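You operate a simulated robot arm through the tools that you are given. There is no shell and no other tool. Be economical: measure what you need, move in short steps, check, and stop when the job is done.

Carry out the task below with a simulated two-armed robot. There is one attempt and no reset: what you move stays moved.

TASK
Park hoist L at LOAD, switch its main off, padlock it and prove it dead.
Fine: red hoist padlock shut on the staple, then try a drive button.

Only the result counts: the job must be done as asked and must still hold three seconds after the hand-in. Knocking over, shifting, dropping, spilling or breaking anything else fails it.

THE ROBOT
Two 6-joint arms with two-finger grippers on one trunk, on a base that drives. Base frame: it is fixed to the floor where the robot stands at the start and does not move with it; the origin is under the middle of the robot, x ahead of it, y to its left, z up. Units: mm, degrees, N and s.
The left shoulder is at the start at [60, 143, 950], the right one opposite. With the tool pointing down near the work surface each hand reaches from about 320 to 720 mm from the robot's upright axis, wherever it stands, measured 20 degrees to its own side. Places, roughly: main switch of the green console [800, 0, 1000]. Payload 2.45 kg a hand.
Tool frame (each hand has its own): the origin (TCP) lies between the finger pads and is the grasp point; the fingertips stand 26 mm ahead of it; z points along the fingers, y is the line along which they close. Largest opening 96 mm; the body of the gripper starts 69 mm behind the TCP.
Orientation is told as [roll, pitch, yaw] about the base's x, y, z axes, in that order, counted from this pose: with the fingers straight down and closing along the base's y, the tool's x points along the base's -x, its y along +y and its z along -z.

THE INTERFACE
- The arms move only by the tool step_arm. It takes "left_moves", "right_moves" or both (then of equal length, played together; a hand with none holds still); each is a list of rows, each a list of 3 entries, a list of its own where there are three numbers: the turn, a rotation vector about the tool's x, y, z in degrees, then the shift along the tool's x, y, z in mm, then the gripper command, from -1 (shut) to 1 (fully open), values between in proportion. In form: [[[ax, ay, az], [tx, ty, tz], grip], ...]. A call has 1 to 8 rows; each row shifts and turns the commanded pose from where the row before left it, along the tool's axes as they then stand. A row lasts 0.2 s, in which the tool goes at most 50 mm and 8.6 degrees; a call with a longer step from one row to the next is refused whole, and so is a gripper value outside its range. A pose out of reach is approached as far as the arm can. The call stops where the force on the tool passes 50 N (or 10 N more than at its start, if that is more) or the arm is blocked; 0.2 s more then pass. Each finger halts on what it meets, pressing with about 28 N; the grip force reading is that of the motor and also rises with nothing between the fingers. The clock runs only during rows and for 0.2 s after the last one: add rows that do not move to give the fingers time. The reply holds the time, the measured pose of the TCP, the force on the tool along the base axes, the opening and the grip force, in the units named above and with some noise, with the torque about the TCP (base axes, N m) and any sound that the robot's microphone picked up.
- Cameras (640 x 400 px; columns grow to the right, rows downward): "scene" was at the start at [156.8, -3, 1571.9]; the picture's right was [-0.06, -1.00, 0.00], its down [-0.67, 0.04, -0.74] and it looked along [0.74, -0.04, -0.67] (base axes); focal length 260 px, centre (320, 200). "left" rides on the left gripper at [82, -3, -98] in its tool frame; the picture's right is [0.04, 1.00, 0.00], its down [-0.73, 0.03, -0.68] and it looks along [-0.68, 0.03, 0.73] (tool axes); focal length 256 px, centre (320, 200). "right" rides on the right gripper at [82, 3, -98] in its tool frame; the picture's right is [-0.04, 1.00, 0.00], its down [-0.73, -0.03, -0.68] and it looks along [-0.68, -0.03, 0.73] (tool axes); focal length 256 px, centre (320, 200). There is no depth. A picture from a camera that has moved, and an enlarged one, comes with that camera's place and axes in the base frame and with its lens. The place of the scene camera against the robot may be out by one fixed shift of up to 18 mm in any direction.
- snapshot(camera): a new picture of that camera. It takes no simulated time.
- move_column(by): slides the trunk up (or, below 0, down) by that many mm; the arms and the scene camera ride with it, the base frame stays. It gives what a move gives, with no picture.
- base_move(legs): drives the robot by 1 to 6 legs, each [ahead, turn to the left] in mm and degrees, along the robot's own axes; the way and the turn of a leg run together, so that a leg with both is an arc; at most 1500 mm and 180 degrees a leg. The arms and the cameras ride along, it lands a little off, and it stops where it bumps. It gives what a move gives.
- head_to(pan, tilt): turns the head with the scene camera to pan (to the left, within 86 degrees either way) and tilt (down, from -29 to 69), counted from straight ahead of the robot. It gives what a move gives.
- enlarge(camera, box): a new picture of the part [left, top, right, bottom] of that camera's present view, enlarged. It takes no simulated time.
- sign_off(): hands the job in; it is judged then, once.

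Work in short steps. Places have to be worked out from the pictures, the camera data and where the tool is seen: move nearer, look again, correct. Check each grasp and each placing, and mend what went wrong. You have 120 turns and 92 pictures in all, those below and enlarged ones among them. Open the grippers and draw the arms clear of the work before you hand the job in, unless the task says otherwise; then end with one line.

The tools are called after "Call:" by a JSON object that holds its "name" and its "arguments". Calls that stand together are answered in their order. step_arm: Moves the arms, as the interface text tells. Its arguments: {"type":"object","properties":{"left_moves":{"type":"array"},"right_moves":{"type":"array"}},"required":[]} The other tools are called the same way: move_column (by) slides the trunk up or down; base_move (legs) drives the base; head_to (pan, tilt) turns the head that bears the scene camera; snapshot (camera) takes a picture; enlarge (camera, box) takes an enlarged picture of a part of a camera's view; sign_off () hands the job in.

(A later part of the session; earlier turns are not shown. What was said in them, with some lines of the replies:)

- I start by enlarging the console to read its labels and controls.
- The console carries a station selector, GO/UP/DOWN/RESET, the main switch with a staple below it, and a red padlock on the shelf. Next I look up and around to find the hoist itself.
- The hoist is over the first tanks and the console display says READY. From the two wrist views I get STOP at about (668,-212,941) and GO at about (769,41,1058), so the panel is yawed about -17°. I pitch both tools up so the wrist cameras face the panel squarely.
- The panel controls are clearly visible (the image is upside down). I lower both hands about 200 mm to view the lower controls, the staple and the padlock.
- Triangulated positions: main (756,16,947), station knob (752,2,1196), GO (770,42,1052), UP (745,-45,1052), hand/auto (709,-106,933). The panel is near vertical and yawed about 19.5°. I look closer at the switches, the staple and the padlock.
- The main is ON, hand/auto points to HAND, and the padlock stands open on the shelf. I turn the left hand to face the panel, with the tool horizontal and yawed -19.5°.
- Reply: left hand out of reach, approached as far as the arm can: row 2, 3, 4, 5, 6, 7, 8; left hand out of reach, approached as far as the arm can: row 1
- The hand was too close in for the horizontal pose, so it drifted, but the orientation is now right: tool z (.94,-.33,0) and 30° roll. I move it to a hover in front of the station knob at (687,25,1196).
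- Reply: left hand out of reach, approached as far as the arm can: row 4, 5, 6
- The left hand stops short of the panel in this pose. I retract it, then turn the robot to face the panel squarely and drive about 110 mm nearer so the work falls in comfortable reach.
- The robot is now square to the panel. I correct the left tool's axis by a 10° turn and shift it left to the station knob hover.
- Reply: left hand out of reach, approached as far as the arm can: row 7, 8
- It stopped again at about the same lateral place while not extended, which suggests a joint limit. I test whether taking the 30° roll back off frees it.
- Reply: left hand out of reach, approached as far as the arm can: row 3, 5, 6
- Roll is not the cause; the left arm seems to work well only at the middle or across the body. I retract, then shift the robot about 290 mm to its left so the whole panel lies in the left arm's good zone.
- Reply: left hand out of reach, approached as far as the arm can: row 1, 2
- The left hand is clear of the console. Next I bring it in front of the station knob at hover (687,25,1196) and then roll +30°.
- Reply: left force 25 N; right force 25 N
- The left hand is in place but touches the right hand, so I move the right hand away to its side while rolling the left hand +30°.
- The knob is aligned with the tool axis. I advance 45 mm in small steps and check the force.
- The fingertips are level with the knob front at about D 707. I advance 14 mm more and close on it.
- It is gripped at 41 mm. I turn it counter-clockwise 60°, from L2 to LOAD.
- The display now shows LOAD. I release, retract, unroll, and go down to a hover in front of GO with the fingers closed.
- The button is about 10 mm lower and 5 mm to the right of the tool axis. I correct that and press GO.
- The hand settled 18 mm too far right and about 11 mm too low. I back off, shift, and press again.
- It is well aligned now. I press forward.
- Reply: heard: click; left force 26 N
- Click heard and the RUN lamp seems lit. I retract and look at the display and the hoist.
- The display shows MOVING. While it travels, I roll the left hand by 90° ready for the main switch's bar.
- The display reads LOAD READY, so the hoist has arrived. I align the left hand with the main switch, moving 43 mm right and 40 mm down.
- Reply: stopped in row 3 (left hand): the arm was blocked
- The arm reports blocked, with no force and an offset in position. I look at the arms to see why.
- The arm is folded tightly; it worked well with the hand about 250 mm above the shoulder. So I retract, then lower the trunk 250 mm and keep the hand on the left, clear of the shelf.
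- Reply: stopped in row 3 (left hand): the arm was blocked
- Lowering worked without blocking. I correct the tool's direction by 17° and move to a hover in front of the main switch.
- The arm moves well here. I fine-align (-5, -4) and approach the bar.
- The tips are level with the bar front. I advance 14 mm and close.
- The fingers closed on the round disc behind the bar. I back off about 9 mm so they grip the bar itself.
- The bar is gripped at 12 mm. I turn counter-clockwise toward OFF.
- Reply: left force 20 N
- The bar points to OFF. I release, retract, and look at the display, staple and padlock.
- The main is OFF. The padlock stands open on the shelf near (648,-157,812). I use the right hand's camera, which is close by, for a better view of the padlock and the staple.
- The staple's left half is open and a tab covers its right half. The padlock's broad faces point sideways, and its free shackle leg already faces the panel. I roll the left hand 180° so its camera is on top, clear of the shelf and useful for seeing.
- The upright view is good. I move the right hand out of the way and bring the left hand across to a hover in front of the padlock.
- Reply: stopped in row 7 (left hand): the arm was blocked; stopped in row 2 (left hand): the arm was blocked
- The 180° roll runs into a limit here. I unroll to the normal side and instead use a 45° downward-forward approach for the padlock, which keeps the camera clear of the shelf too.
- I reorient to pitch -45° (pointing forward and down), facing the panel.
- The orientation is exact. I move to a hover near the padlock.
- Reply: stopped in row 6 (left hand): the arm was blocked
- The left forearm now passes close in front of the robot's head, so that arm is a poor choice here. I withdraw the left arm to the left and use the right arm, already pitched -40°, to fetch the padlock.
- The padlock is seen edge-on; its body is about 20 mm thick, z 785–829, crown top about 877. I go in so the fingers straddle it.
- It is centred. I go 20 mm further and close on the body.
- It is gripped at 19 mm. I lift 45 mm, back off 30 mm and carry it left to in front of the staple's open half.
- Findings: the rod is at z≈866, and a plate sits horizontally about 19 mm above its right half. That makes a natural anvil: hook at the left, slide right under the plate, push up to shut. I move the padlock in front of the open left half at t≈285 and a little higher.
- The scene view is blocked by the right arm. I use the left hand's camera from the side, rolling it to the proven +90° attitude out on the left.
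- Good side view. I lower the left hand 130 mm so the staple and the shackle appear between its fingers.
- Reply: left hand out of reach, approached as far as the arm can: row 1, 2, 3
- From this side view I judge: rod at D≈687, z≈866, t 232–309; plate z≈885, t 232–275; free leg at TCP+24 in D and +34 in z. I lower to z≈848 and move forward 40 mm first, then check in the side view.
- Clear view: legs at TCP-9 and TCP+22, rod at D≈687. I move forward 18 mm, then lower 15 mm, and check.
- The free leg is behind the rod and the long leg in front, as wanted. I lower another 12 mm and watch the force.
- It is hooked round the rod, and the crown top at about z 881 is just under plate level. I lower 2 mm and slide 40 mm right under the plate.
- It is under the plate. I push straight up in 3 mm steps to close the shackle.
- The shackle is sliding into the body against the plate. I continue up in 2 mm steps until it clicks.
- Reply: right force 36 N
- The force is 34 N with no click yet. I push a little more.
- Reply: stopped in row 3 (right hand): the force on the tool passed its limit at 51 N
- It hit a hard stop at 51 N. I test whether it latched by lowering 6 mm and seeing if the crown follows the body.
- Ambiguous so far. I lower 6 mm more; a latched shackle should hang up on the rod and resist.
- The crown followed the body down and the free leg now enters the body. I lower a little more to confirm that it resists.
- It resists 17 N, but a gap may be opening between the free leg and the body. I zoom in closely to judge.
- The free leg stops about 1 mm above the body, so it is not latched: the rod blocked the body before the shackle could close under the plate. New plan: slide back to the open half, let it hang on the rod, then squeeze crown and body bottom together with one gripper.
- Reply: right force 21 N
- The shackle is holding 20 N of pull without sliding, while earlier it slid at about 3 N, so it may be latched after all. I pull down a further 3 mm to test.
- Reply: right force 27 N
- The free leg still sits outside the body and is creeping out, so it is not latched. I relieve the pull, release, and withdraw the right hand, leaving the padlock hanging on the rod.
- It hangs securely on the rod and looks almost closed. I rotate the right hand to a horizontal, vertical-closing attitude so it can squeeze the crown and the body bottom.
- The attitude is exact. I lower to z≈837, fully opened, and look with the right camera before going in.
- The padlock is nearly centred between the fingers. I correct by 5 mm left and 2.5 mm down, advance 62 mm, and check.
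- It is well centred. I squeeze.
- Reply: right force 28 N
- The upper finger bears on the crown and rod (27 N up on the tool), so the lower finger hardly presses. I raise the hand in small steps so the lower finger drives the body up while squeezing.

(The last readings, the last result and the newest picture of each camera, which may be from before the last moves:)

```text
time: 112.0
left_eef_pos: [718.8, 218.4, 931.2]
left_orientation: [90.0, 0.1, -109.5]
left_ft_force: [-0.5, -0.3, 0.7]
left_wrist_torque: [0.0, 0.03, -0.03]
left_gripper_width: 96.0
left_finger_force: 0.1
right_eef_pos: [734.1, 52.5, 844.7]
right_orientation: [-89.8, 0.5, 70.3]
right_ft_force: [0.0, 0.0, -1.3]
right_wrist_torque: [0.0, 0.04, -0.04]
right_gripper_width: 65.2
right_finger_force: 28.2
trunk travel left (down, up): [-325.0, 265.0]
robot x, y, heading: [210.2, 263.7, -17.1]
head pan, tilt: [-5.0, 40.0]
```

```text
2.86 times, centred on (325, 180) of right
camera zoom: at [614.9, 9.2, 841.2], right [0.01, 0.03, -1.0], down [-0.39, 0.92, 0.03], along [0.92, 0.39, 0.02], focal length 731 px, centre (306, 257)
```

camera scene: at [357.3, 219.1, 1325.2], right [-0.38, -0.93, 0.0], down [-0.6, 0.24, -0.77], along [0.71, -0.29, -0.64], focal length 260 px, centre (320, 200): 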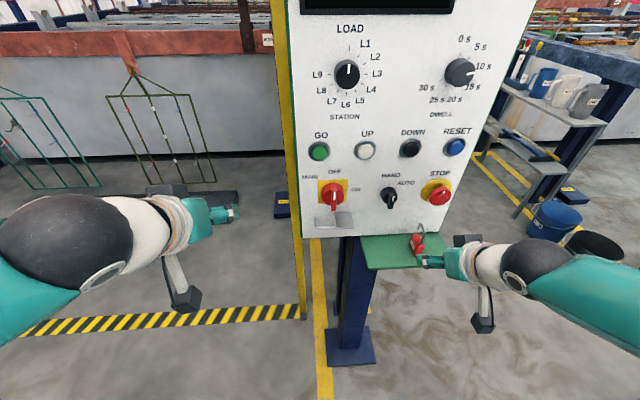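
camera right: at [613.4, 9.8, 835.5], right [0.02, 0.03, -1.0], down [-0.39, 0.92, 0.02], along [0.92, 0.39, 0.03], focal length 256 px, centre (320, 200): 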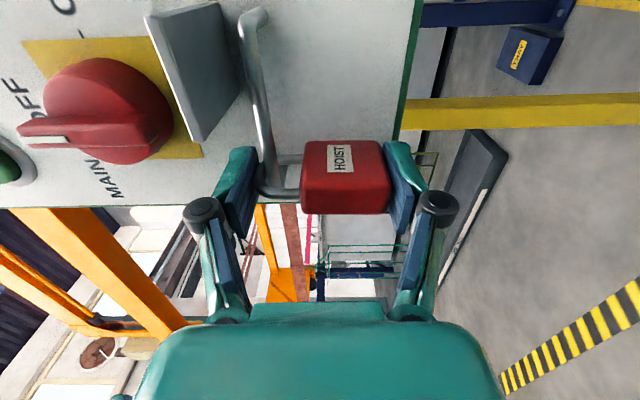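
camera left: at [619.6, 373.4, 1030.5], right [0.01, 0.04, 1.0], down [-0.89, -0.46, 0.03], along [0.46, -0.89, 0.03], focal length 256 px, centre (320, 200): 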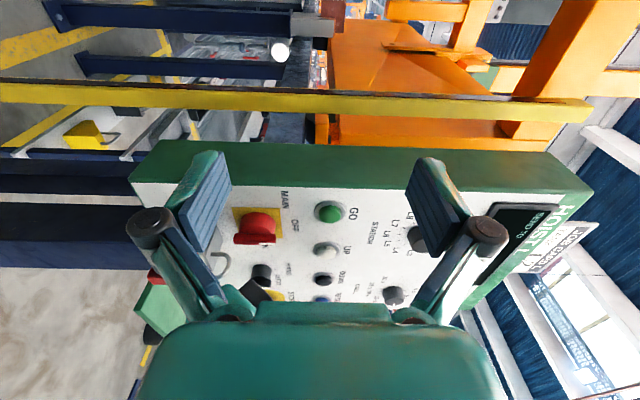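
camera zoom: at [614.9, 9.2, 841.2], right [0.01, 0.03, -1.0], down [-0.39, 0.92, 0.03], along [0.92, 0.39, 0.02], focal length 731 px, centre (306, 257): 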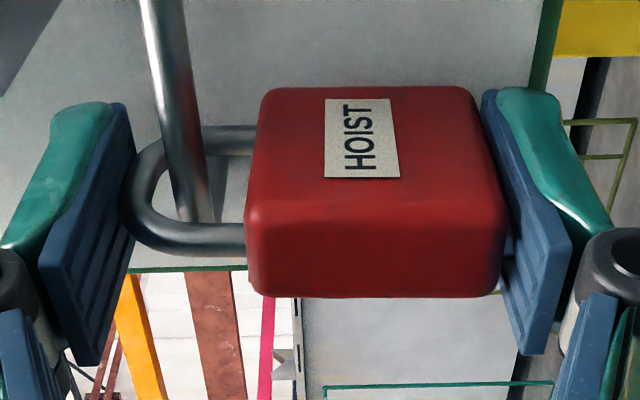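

Both fingers now squeeze at 28 N with the shackle legs in the body, but no click was heard. I'll use the panel as the anvil: regrip the body from the front, tilt the crown toward the panel around the rod, and push in with arm force. First I release, retract, and roll +90°.

Call:
{"name": "step_arm", "arguments": {"right_moves": [[[0, 0, 0], [0, 0, 0], 0.9], [[0, 0, 0], [0, 0, 0], 0.9], [[0, 0, 0], [0, 4, 0], 1], [[0, 0, 0], [0, 0, -30], 1], [[0, 0, 0], [0, 0, -40], 0.5], [[0, 0, 8.2], [0, 0, 0], 0], [[0, 0, 8.2], [0, 0, 0], 0], [[0, 0, 8.2], [0, 0, 0], 0]]}}

Call:
{"name": "step_arm", "arguments": {"right_moves": [[[0, 0, 8.2], [0, 0, 0], 0], [[0, 0, 8.2], [0, 0, 0], 0], [[0, 0, 8.2], [0, 0, 0], 0], [[0, 0, 8.2], [0, 0, 0], 0], [[0, 0, 8.2], [0, 0, 0], 0], [[0, 0, 8.2], [0, 0, 0], 0], [[0, 0, 8.2], [0, 0, 0], 0], [[0, 0, 8], [0, 0, 0], 0]]}}

Call:
{"name": "enlarge", "arguments": {"camera": "left", "box": [160, 170, 320, 280]}}

```text
time: 113.8
left_eef_pos: [719.3, 217.5, 931.0]
left_orientation: [89.9, 0.1, -109.5]
left_ft_force: [0.0, 0.2, -0.6]
left_wrist_torque: [-0.02, 0.0, -0.01]
left_gripper_width: 96.0
left_finger_force: 0.1
right_eef_pos: [667.8, 74.8, 842.0]
right_orientation: [-90.0, -24.5, 70.3]
right_ft_force: [0.1, 0.4, 0.3]
right_wrist_torque: [-0.02, -0.02, 0.01]
right_gripper_width: 48.4
right_finger_force: 0.0
trunk travel left (down, up): [-325.0, 265.0]
robot x, y, heading: [210.1, 265.7, -17.2]
head pan, tilt: [-5.0, 40.0]
```

```text
time: 115.6
left_eef_pos: [719.1, 218.5, 930.9]
left_orientation: [89.9, 0.1, -109.4]
left_ft_force: [0.4, 0.3, 0.4]
left_wrist_torque: [0.02, -0.03, 0.02]
left_gripper_width: 96.0
left_finger_force: 0.0
right_eef_pos: [670.5, 77.4, 840.6]
right_orientation: [-86.9, -89.8, 67.1]
right_ft_force: [0.0, 0.4, -0.1]
right_wrist_torque: [-0.01, -0.01, 0.03]
right_gripper_width: 48.0
right_finger_force: 0.1
trunk travel left (down, up): [-325.0, 265.0]
robot x, y, heading: [209.2, 269.1, -17.2]
head pan, tilt: [-5.0, 40.0]
```

```text
3.64 times, centred on (240, 225) of left
camera zoom: at [653.5, 326.8, 927.1], right [0.01, 0.04, 1.0], down [-0.88, -0.46, 0.03], along [0.47, -0.88, 0.03], focal length 931 px, centre (611, 109)
```

zoom: 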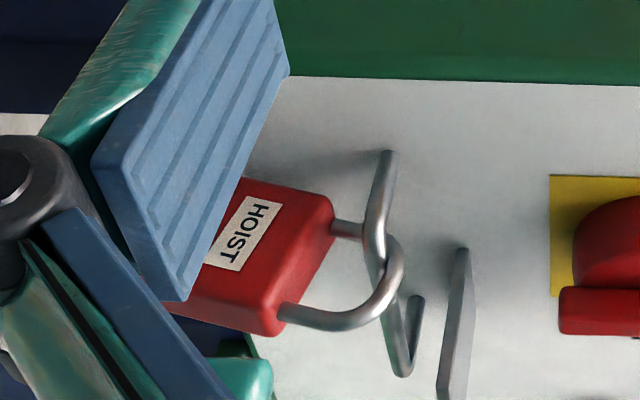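

The padlock hangs with both legs at the body. I move in horizontally, straddle the body and grip it.

Call:
{"name": "step_arm", "arguments": {"right_moves": [[[0, 0, 0], [9.5, -2, 20], 0], [[0, 0, 0], [0, 0, 20], 0], [[0, 0, 0], [0, 0, 20], 0], [[0, 0, 0], [0, 0, 13], 0], [[0, 0, 0], [0, 0, 0], -0.5], [[0, 0, 0], [0, 0, 0], -1], [[0, 0, 0], [0, 0, 0], -1]]}}

Call:
{"name": "enlarge", "arguments": {"camera": "left", "box": [160, 170, 320, 280]}}

```text
time: 117.2
left_eef_pos: [718.5, 219.0, 931.0]
left_orientation: [89.9, 0.1, -109.5]
left_ft_force: [0.1, -0.4, 0.5]
left_wrist_torque: [0.01, -0.01, 0.0]
left_gripper_width: 96.2
left_finger_force: 0.1
right_eef_pos: [737.5, 50.5, 830.7]
right_orientation: [-88.5, -89.8, 68.9]
right_ft_force: [-0.4, 0.1, 0.4]
right_wrist_torque: [0.0, 0.01, 0.03]
right_gripper_width: 19.3
right_finger_force: 27.9
trunk travel left (down, up): [-325.0, 265.0]
robot x, y, heading: [202.8, 267.5, -17.3]
head pan, tilt: [-5.0, 40.0]
```

```text
3.64 times, centred on (240, 225) of left
camera zoom: at [653.6, 326.7, 927.1], right [0.01, 0.04, 1.0], down [-0.88, -0.46, 0.03], along [0.47, -0.88, 0.03], focal length 931 px, centre (611, 109)
```

zoom: 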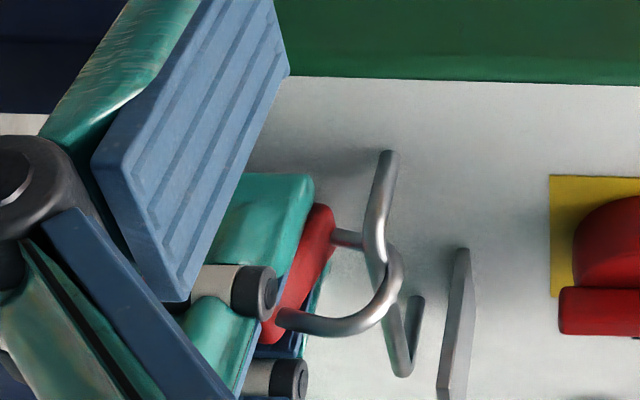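

It is gripped. I lift 5 mm and then rotate forward about the rod (8 rows), watching the force.

Call:
{"name": "step_arm", "arguments": {"right_moves": [[[0, 0, 0], [-5, 0, 0], -1], [[0, 8.2, 0], [-1.3, 0, -3.6], -1], [[0, 8.2, 0], [-1.3, 0, -3.6], -1], [[0, 8.2, 0], [-1.3, 0, -3.6], -1], [[0, 8.2, 0], [-1.3, 0, -3.6], -1], [[0, 0, 0], [0, 0, 0], -1]]}}

Call:
{"name": "enlarge", "arguments": {"camera": "left", "box": [160, 170, 320, 280]}}

```text
time: 118.6
left_eef_pos: [720.1, 218.3, 930.9]
left_orientation: [89.9, 0.0, -109.5]
left_ft_force: [0.9, 0.2, -0.1]
left_wrist_torque: [-0.01, -0.04, 0.0]
left_gripper_width: 95.9
left_finger_force: 0.1
right_eef_pos: [726.6, 54.1, 846.4]
right_orientation: [-0.5, -57.2, -19.1]
right_ft_force: [-0.5, 0.3, -1.7]
right_wrist_torque: [-0.01, 0.02, 0.0]
right_gripper_width: 19.4
right_finger_force: 28.4
trunk travel left (down, up): [-325.0, 265.0]
robot x, y, heading: [211.8, 267.9, -17.0]
head pan, tilt: [-5.0, 40.0]
```

```text
3.64 times, centred on (240, 225) of left
camera zoom: at [653.6, 326.7, 927.1], right [0.01, 0.04, 1.0], down [-0.88, -0.46, 0.03], along [0.47, -0.88, 0.03], focal length 931 px, centre (611, 109)
```

zoom: 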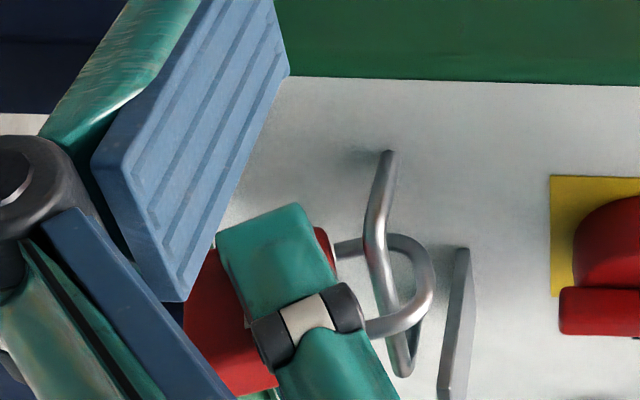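

The rotation goes force-free and the rod stays inside the loop. I continue with the remaining turn until the tool points nearly down.

Call:
{"name": "step_arm", "arguments": {"right_moves": [[[0, 8.2, 0], [-1.3, 0, -3.6], -1], [[0, 8.2, 0], [-1.3, 0, -3.6], -1], [[0, 8.2, 0], [-1.3, 0, -3.6], -1], [[0, 8.2, 0], [-1.3, 0, -3.6], -1], [[0, 8.2, 0], [-1.3, 0, -3.6], -1], [[0, 8.2, 0], [-1.3, 0, -3.6], -1], [[0, 8.2, 0], [-1.3, 0, -3.6], -1], [[0, 0, 0], [0, 0, 0], -1]]}}

Call:
{"name": "enlarge", "arguments": {"camera": "left", "box": [160, 170, 320, 280]}}

```text
time: 120.2
left_eef_pos: [714.6, 217.7, 933.2]
left_orientation: [90.0, 0.1, -109.5]
left_ft_force: [0.9, 0.2, 0.2]
left_wrist_torque: [0.02, -0.01, 0.02]
left_gripper_width: 96.0
left_finger_force: 0.0
right_eef_pos: [709.9, 58.5, 870.9]
right_orientation: [-0.6, -1.9, -19.5]
right_ft_force: [-30.2, 3.6, 4.4]
right_wrist_torque: [-0.76, -3.11, -0.26]
right_gripper_width: 19.4
right_finger_force: 27.6
trunk travel left (down, up): [-325.0, 265.0]
robot x, y, heading: [207.9, 267.0, -17.1]
head pan, tilt: [-5.0, 40.0]
stopped in row 7 (right hand): the force on the tool passed its limit at 69 N (the readings are from after the stop); the commanded pose is now the measured one
```

```text
3.64 times, centred on (240, 225) of left
camera zoom: at [649.7, 327.2, 929.5], right [0.01, 0.04, 1.0], down [-0.89, -0.46, 0.03], along [0.47, -0.88, 0.03], focal length 931 px, centre (611, 109)
```

zoom: 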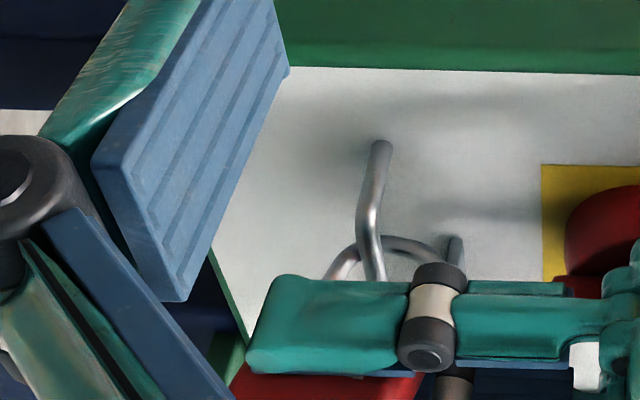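

The hand touched the main knob's bar (contact about 100 mm above the TCP), so I can't push in fully vertical. I rotate back to the free attitude around the rod.

Call:
{"name": "step_arm", "arguments": {"right_moves": [[[0, -8.2, 0], [0.7, 0, 3.8], -1], [[0, -8.2, 0], [0.7, 0, 3.8], -1], [[0, -8.2, 0], [0.7, 0, 3.8], -1], [[0, -8.2, 0], [0.7, 0, 3.8], -1], [[0, 0, 0], [0, 0, 0], -1]]}}

Call:
{"name": "enlarge", "arguments": {"camera": "left", "box": [160, 170, 320, 280]}}

```text
time: 121.3
left_eef_pos: [718.8, 216.6, 931.4]
left_orientation: [89.8, 0.1, -109.5]
left_ft_force: [0.3, 0.2, 0.2]
left_wrist_torque: [-0.01, 0.01, -0.02]
left_gripper_width: 96.0
left_finger_force: 0.0
right_eef_pos: [715.6, 57.7, 851.2]
right_orientation: [-0.7, -34.8, -19.1]
right_ft_force: [0.2, -0.1, -1.5]
right_wrist_torque: [0.02, -0.01, 0.0]
right_gripper_width: 19.5
right_finger_force: 27.7
trunk travel left (down, up): [-325.0, 265.0]
robot x, y, heading: [211.5, 270.0, -17.4]
head pan, tilt: [-5.0, 40.0]
```

```text
3.64 times, centred on (240, 225) of left
camera zoom: at [653.4, 326.8, 927.5], right [0.01, 0.04, 1.0], down [-0.88, -0.46, 0.03], along [0.47, -0.88, 0.03], focal length 931 px, centre (611, 109)
```

zoom: 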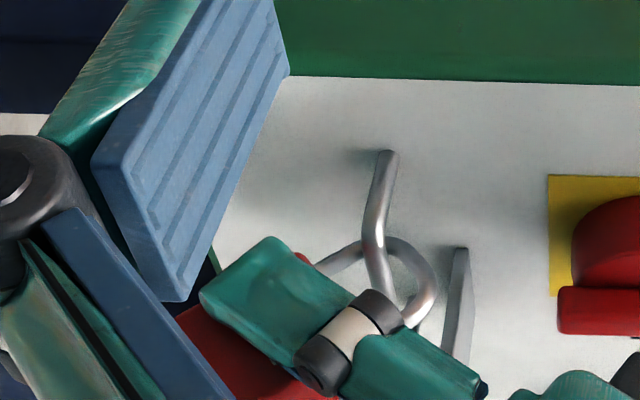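

It is free again with the crown leaning about 40° to the panel and the rod on the panel side of the loop. In this tilted attitude the rod no longer blocks the body under the plate. I lower 4 mm, slide 42 mm right under the plate, and push up.

Call:
{"name": "step_arm", "arguments": {"right_moves": [[[0, 0, 0], [2.3, 0, 3.3], -1], [[0, 0, 0], [0, -11, 0], -1], [[0, 0, 0], [0, -11, 0], -1], [[0, 0, 0], [0, -10, 0], -1], [[0, 0, 0], [0, -10, 0], -1], [[0, 0, 0], [-1.7, 0, -2.5], -1], [[0, 0, 0], [-1.1, 0, -1.6], -1], [[0, 0, 0], [0, 0, 0], -1]]}}

Call:
{"name": "step_arm", "arguments": {"right_moves": [[[0, 0, 0], [-0.86, 0, -1.23], -1], [[0, 0, 0], [-0.86, 0, -1.23], -1], [[0, 0, 0], [-0.86, 0, -1.23], -1], [[0, 0, 0], [-0.86, 0, -1.23], -1], [[0, 0, 0], [-0.86, 0, -1.23], -1], [[0, 0, 0], [-0.86, 0, -1.23], -1]]}}

```text
time: 123.2
left_eef_pos: [720.9, 217.2, 928.9]
left_orientation: [89.7, 0.0, -109.5]
left_ft_force: [1.0, -0.6, -0.7]
left_wrist_torque: [0.0, 0.0, -0.02]
left_gripper_width: 96.2
left_finger_force: 0.1
right_eef_pos: [701.6, 15.3, 849.6]
right_orientation: [-0.8, -34.4, -19.2]
right_ft_force: [10.9, -8.5, -19.5]
right_wrist_torque: [0.15, 0.33, -0.22]
right_gripper_width: 19.7
right_finger_force: 27.7
trunk travel left (down, up): [-325.0, 265.0]
robot x, y, heading: [211.7, 265.2, -17.3]
head pan, tilt: [-5.0, 40.0]
```

```text
time: 124.5
left_eef_pos: [720.8, 217.5, 930.1]
left_orientation: [89.8, 0.1, -109.5]
left_ft_force: [-0.1, -0.1, 0.7]
left_wrist_torque: [0.0, -0.02, 0.0]
left_gripper_width: 95.8
left_finger_force: 0.1
right_eef_pos: [703.7, 17.7, 859.8]
right_orientation: [-0.9, -34.4, -18.9]
right_ft_force: [0.5, -3.6, -27.6]
right_wrist_torque: [0.24, 0.4, -0.05]
right_gripper_width: 19.5
right_finger_force: 28.1
trunk travel left (down, up): [-325.0, 265.0]
robot x, y, heading: [209.4, 268.6, -17.3]
head pan, tilt: [-5.0, 40.0]
```

It rose 10 mm at about 27 N. I check the view.

Call:
{"name": "enlarge", "arguments": {"camera": "left", "box": [180, 190, 340, 300]}}

```text
3.64 times, centred on (260, 245) of left
camera zoom: at [655.0, 325.7, 926.7], right [0.02, 0.03, 1.0], down [-0.88, -0.46, 0.03], along [0.47, -0.88, 0.02], focal length 931 px, centre (538, 36)
```

zoom: 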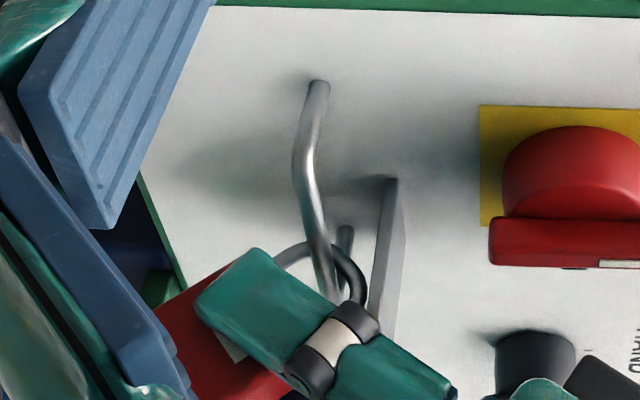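

The loop has shortened. I continue pushing up.

Call:
{"name": "step_arm", "arguments": {"right_moves": [[[0, 0, 0], [-0.86, 0, -1.23], -1], [[0, 0, 0], [-0.86, 0, -1.23], -1], [[0, 0, 0], [-0.86, 0, -1.23], -1], [[0, 0, 0], [-0.86, 0, -1.23], -1], [[0, 0, 0], [-0.86, 0, -1.23], -1], [[0, 0, 0], [-0.86, 0, -1.23], -1]]}}

```text
time: 126.0
left_eef_pos: [720.6, 217.9, 929.5]
left_orientation: [89.9, 0.1, -109.6]
left_ft_force: [-0.1, -0.5, -0.3]
left_wrist_torque: [-0.05, -0.01, -0.01]
left_gripper_width: 95.9
left_finger_force: 0.0
right_eef_pos: [702.9, 18.6, 867.2]
right_orientation: [-0.9, -34.4, -19.0]
right_ft_force: [1.0, -2.2, -27.3]
right_wrist_torque: [0.13, 0.39, -0.03]
right_gripper_width: 19.6
right_finger_force: 28.3
trunk travel left (down, up): [-325.0, 265.0]
robot x, y, heading: [206.7, 270.3, -17.3]
head pan, tilt: [-5.0, 40.0]
```

The constant 27 N suggests the body may be slipping or turning in the grip. I look.

Call:
{"name": "enlarge", "arguments": {"camera": "left", "box": [180, 190, 340, 300]}}

```text
3.64 times, centred on (260, 245) of left
camera zoom: at [655.1, 325.9, 926.6], right [0.02, 0.04, 1.0], down [-0.88, -0.47, 0.03], along [0.47, -0.88, 0.02], focal length 931 px, centre (538, 36)
```

zoom: 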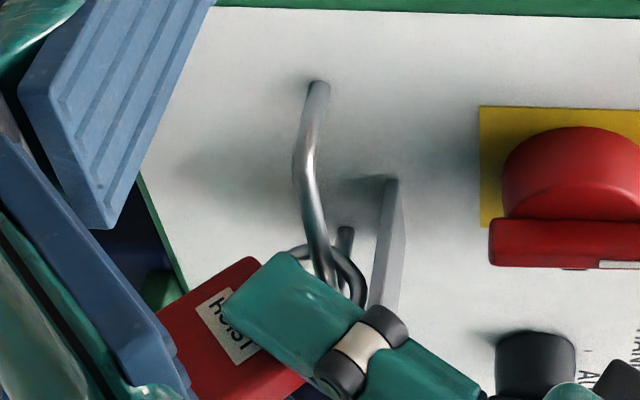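

The fingers slipped up along the body. But the evidence now says the shackle is latched: it slid shut at about 3 N, yet resisted 27 N of pull elastically and sprang back when released. The legs also stop at the same closed length under both the 51 N push and the 28 N squeeze. I release, withdraw the right hand and check once.

Call:
{"name": "step_arm", "arguments": {"right_moves": [[[0, 0, 0], [3, 0, 4], -1], [[0, 0, 0], [0, 0, 0], -0.5], [[0, 0, 0], [0, 0, 0], 0], [[0, 0, 0], [0, 0, 0], 0], [[0, 0, 0], [0, 0, -20], 0], [[0, 0, 0], [0, 0, -40], 0], [[0, 0, 0], [0, 0, -40], 0], [[0, 0, 0], [0, 0, -40], 0]]}}

Call:
{"name": "enlarge", "arguments": {"camera": "left", "box": [200, 210, 310, 290]}}

```text
time: 127.8
left_eef_pos: [718.3, 219.0, 932.3]
left_orientation: [89.9, 0.0, -109.5]
left_ft_force: [-0.4, 0.5, 0.3]
left_wrist_torque: [-0.01, 0.0, 0.02]
left_gripper_width: 96.1
left_finger_force: 0.1
right_eef_pos: [625.3, 44.9, 978.4]
right_orientation: [-0.8, -34.8, -19.0]
right_ft_force: [-0.6, -1.1, 0.2]
right_wrist_torque: [-0.01, 0.0, 0.03]
right_gripper_width: 48.0
right_finger_force: 0.0
trunk travel left (down, up): [-325.0, 265.0]
robot x, y, heading: [207.2, 267.1, -17.2]
head pan, tilt: [-5.0, 40.0]
```

```text
5.00 times, centred on (255, 250) of left
camera zoom: at [653.0, 326.9, 927.7], right [0.01, 0.04, 1.0], down [-0.88, -0.46, 0.03], along [0.47, -0.88, 0.03], focal length 1280 px, centre (645, -50)
```

zoom: 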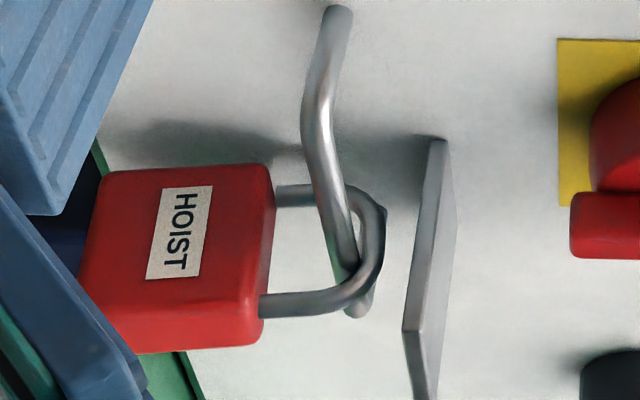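

The shackle loop is closed round the rod with both legs in the body. Next I prove it dead by pressing GO with the left hand. I clear the right arm to the right first, then bring the left closed fingertips in front of GO.

Call:
{"name": "step_arm", "arguments": {"left_moves": [[[0, 0, 0], [0, 0, -10], 0], [[0, 0, 0], [0, 0, 0], -1], [[0, 0, 0], [0, 30, 0], -1], [[0, 0, 0], [0, 30, 0], -1], [[0, 0, 0], [0, 30, 0], -1], [[0, 0, 0], [0, 30, 0], -1]], "right_moves": [[[0, 0, 0], [0, -45, 0], 0], [[0, 0, 0], [0, -45, 0], 0], [[0, 0, 0], [0, -45, 0], 0], [[0, 0, 0], [0, -45, 0], 0], [[0, 0, 0], [0, -45, 0], 0], [[0, 0, 0], [0, -45, 0], 0]]}}

Call:
{"name": "step_arm", "arguments": {"left_moves": [[[0, 0, 0], [-40, 0, 0], -1], [[0, 0, 0], [-40, 0, 0], -1], [[0, 0, 0], [-40, 0, 0], -1], [[0, 0, 0], [-28, 0, 0], -1], [[0, 0, 0], [0, 0, 0], -1]]}}

```text
time: 129.2
left_eef_pos: [715.9, 215.4, 1053.8]
left_orientation: [89.9, 0.1, -109.6]
left_ft_force: [-0.4, -0.6, -0.1]
left_wrist_torque: [0.02, -0.04, -0.05]
left_gripper_width: 0.3
left_finger_force: 28.4
left hand out of reach, approached as far as the arm can: row 1
right_eef_pos: [537.2, -211.4, 984.5]
right_orientation: [-0.7, -34.8, -19.1]
right_ft_force: [-0.2, 0.0, 0.7]
right_wrist_torque: [-0.01, -0.02, 0.0]
right_gripper_width: 48.0
right_finger_force: 0.1
trunk travel left (down, up): [-325.0, 265.0]
robot x, y, heading: [210.0, 267.8, -17.2]
head pan, tilt: [-5.0, 40.0]
```

```text
time: 130.3
left_eef_pos: [667.9, 76.6, 1055.9]
left_orientation: [89.9, 0.1, -109.5]
left_ft_force: [0.9, -1.1, 0.3]
left_wrist_torque: [0.02, -0.01, -0.01]
left_gripper_width: 0.4
left_finger_force: 28.3
right_eef_pos: [537.8, -209.0, 984.1]
right_orientation: [-0.8, -34.7, -19.1]
right_ft_force: [-0.6, -0.5, -0.3]
right_wrist_torque: [0.02, 0.0, 0.02]
right_gripper_width: 48.0
right_finger_force: 0.1
trunk travel left (down, up): [-325.0, 265.0]
robot x, y, heading: [208.8, 267.4, -17.1]
head pan, tilt: [-5.0, 40.0]
```

The pose is exact. I fine-correct (+4, -5), advance to just short of the button, then press to about D 691.

Call:
{"name": "step_arm", "arguments": {"left_moves": [[[0, 0, 0], [4, -5, 30], -1], [[0, 0, 0], [0, 0, 30], -1], [[0, 0, 0], [0, 0, 16], -1], [[0, 0, 0], [0, 0, 5], -1], [[0, 0, 0], [0, 0, 4], -1], [[0, 0, 0], [0, 0, 3], -1]]}}

```text
time: 131.8
left_eef_pos: [748.5, 51.1, 1047.3]
left_orientation: [89.9, 0.1, -109.5]
left_ft_force: [-7.7, 3.1, -2.5]
left_wrist_torque: [-0.05, 0.09, 0.12]
left_gripper_width: 5.9
left_finger_force: 28.7
right_eef_pos: [537.3, -208.7, 984.4]
right_orientation: [-0.7, -34.8, -19.1]
right_ft_force: [0.2, 0.2, -0.4]
right_wrist_torque: [-0.03, -0.01, 0.03]
right_gripper_width: 48.0
right_finger_force: 0.1
trunk travel left (down, up): [-325.0, 265.0]
robot x, y, heading: [209.8, 270.5, -17.3]
head pan, tilt: [-5.0, 40.0]
heard: click
```

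GO clicked. I retract the left hand well clear and check the display and the padlock in one picture.

Call:
{"name": "step_arm", "arguments": {"left_moves": [[[0, 0, 0], [0, 0, -30], -1], [[0, 0, 0], [0, 0, -40], -1], [[0, 0, 0], [40, 0, 0], 0], [[0, 0, 0], [45, 0, 0], 1], [[0, 0, 0], [45, 0, 0], 1], [[0, 0, 0], [40, 0, 0], 1]], "right_moves": [[[0, 0, 0], [0, 0, 0], 1], [[0, 0, 0], [0, 0, 0], 1], [[0, 0, 0], [0, 0, 0], 1], [[0, 0, 0], [0, 0, 0], 1], [[0, 0, 0], [0, 0, 0], 1], [[0, 0, 0], [0, 0, 0], 1]]}}

Call:
{"name": "head_to", "arguments": {"pan": -5, "tilt": 28}}

Call:
{"name": "enlarge", "arguments": {"camera": "scene", "box": [240, 20, 520, 310]}}

```text
time: 133.2
left_eef_pos: [740.9, 237.1, 1046.5]
left_orientation: [89.9, 0.1, -109.5]
left_ft_force: [0.7, 0.0, 0.1]
left_wrist_torque: [-0.02, -0.01, -0.04]
left_gripper_width: 96.0
left_finger_force: 0.1
right_eef_pos: [536.8, -209.5, 983.0]
right_orientation: [-0.7, -34.8, -19.1]
right_ft_force: [-0.4, 0.6, 0.6]
right_wrist_torque: [0.0, -0.02, 0.01]
right_gripper_width: 96.1
right_finger_force: 0.0
trunk travel left (down, up): [-325.0, 265.0]
robot x, y, heading: [205.1, 267.8, -17.2]
head pan, tilt: [-5.0, 40.0]
```

```text
time: 133.9
left_eef_pos: [742.0, 236.4, 1046.1]
left_orientation: [89.8, 0.1, -109.6]
left_ft_force: [0.5, -0.3, -0.1]
left_wrist_torque: [0.01, 0.01, 0.01]
left_gripper_width: 95.8
left_finger_force: 0.1
right_eef_pos: [536.8, -209.0, 984.7]
right_orientation: [-0.7, -34.8, -19.1]
right_ft_force: [-1.0, -0.4, -0.6]
right_wrist_torque: [0.04, 0.0, 0.0]
right_gripper_width: 96.1
right_finger_force: 0.0
trunk travel left (down, up): [-325.0, 265.0]
robot x, y, heading: [208.9, 268.1, -16.9]
head pan, tilt: [-5.0, 28.0]
```

```text
1.38 times, centred on (380, 165) of scene
camera zoom: at [362.9, 216.7, 1343.6], right [-0.38, -0.93, 0.0], down [-0.44, 0.18, -0.88], along [0.82, -0.33, -0.47], focal length 358 px, centre (237, 248)
```

zoom: 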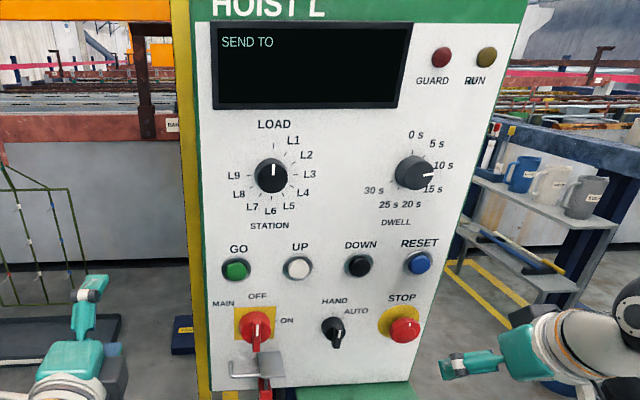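

The display is dead after pressing GO and the main points to OFF. The padlock is on the staple; its shackle gave only a few mm and resisted push and pull like a locked joint. Both grippers are open and clear, so I hand the job in.

Call:
{"name": "sign_off", "arguments": {}}

```text
The job is handed in.
```

Hoist L is parked at LOAD, its main is OFF, and the red hoist padlock is on the staple. Pressing GO afterwards gave a blank display and no response. I heard no click when the padlock closed, so I'm judging it locked because it held about 27 N of pull.
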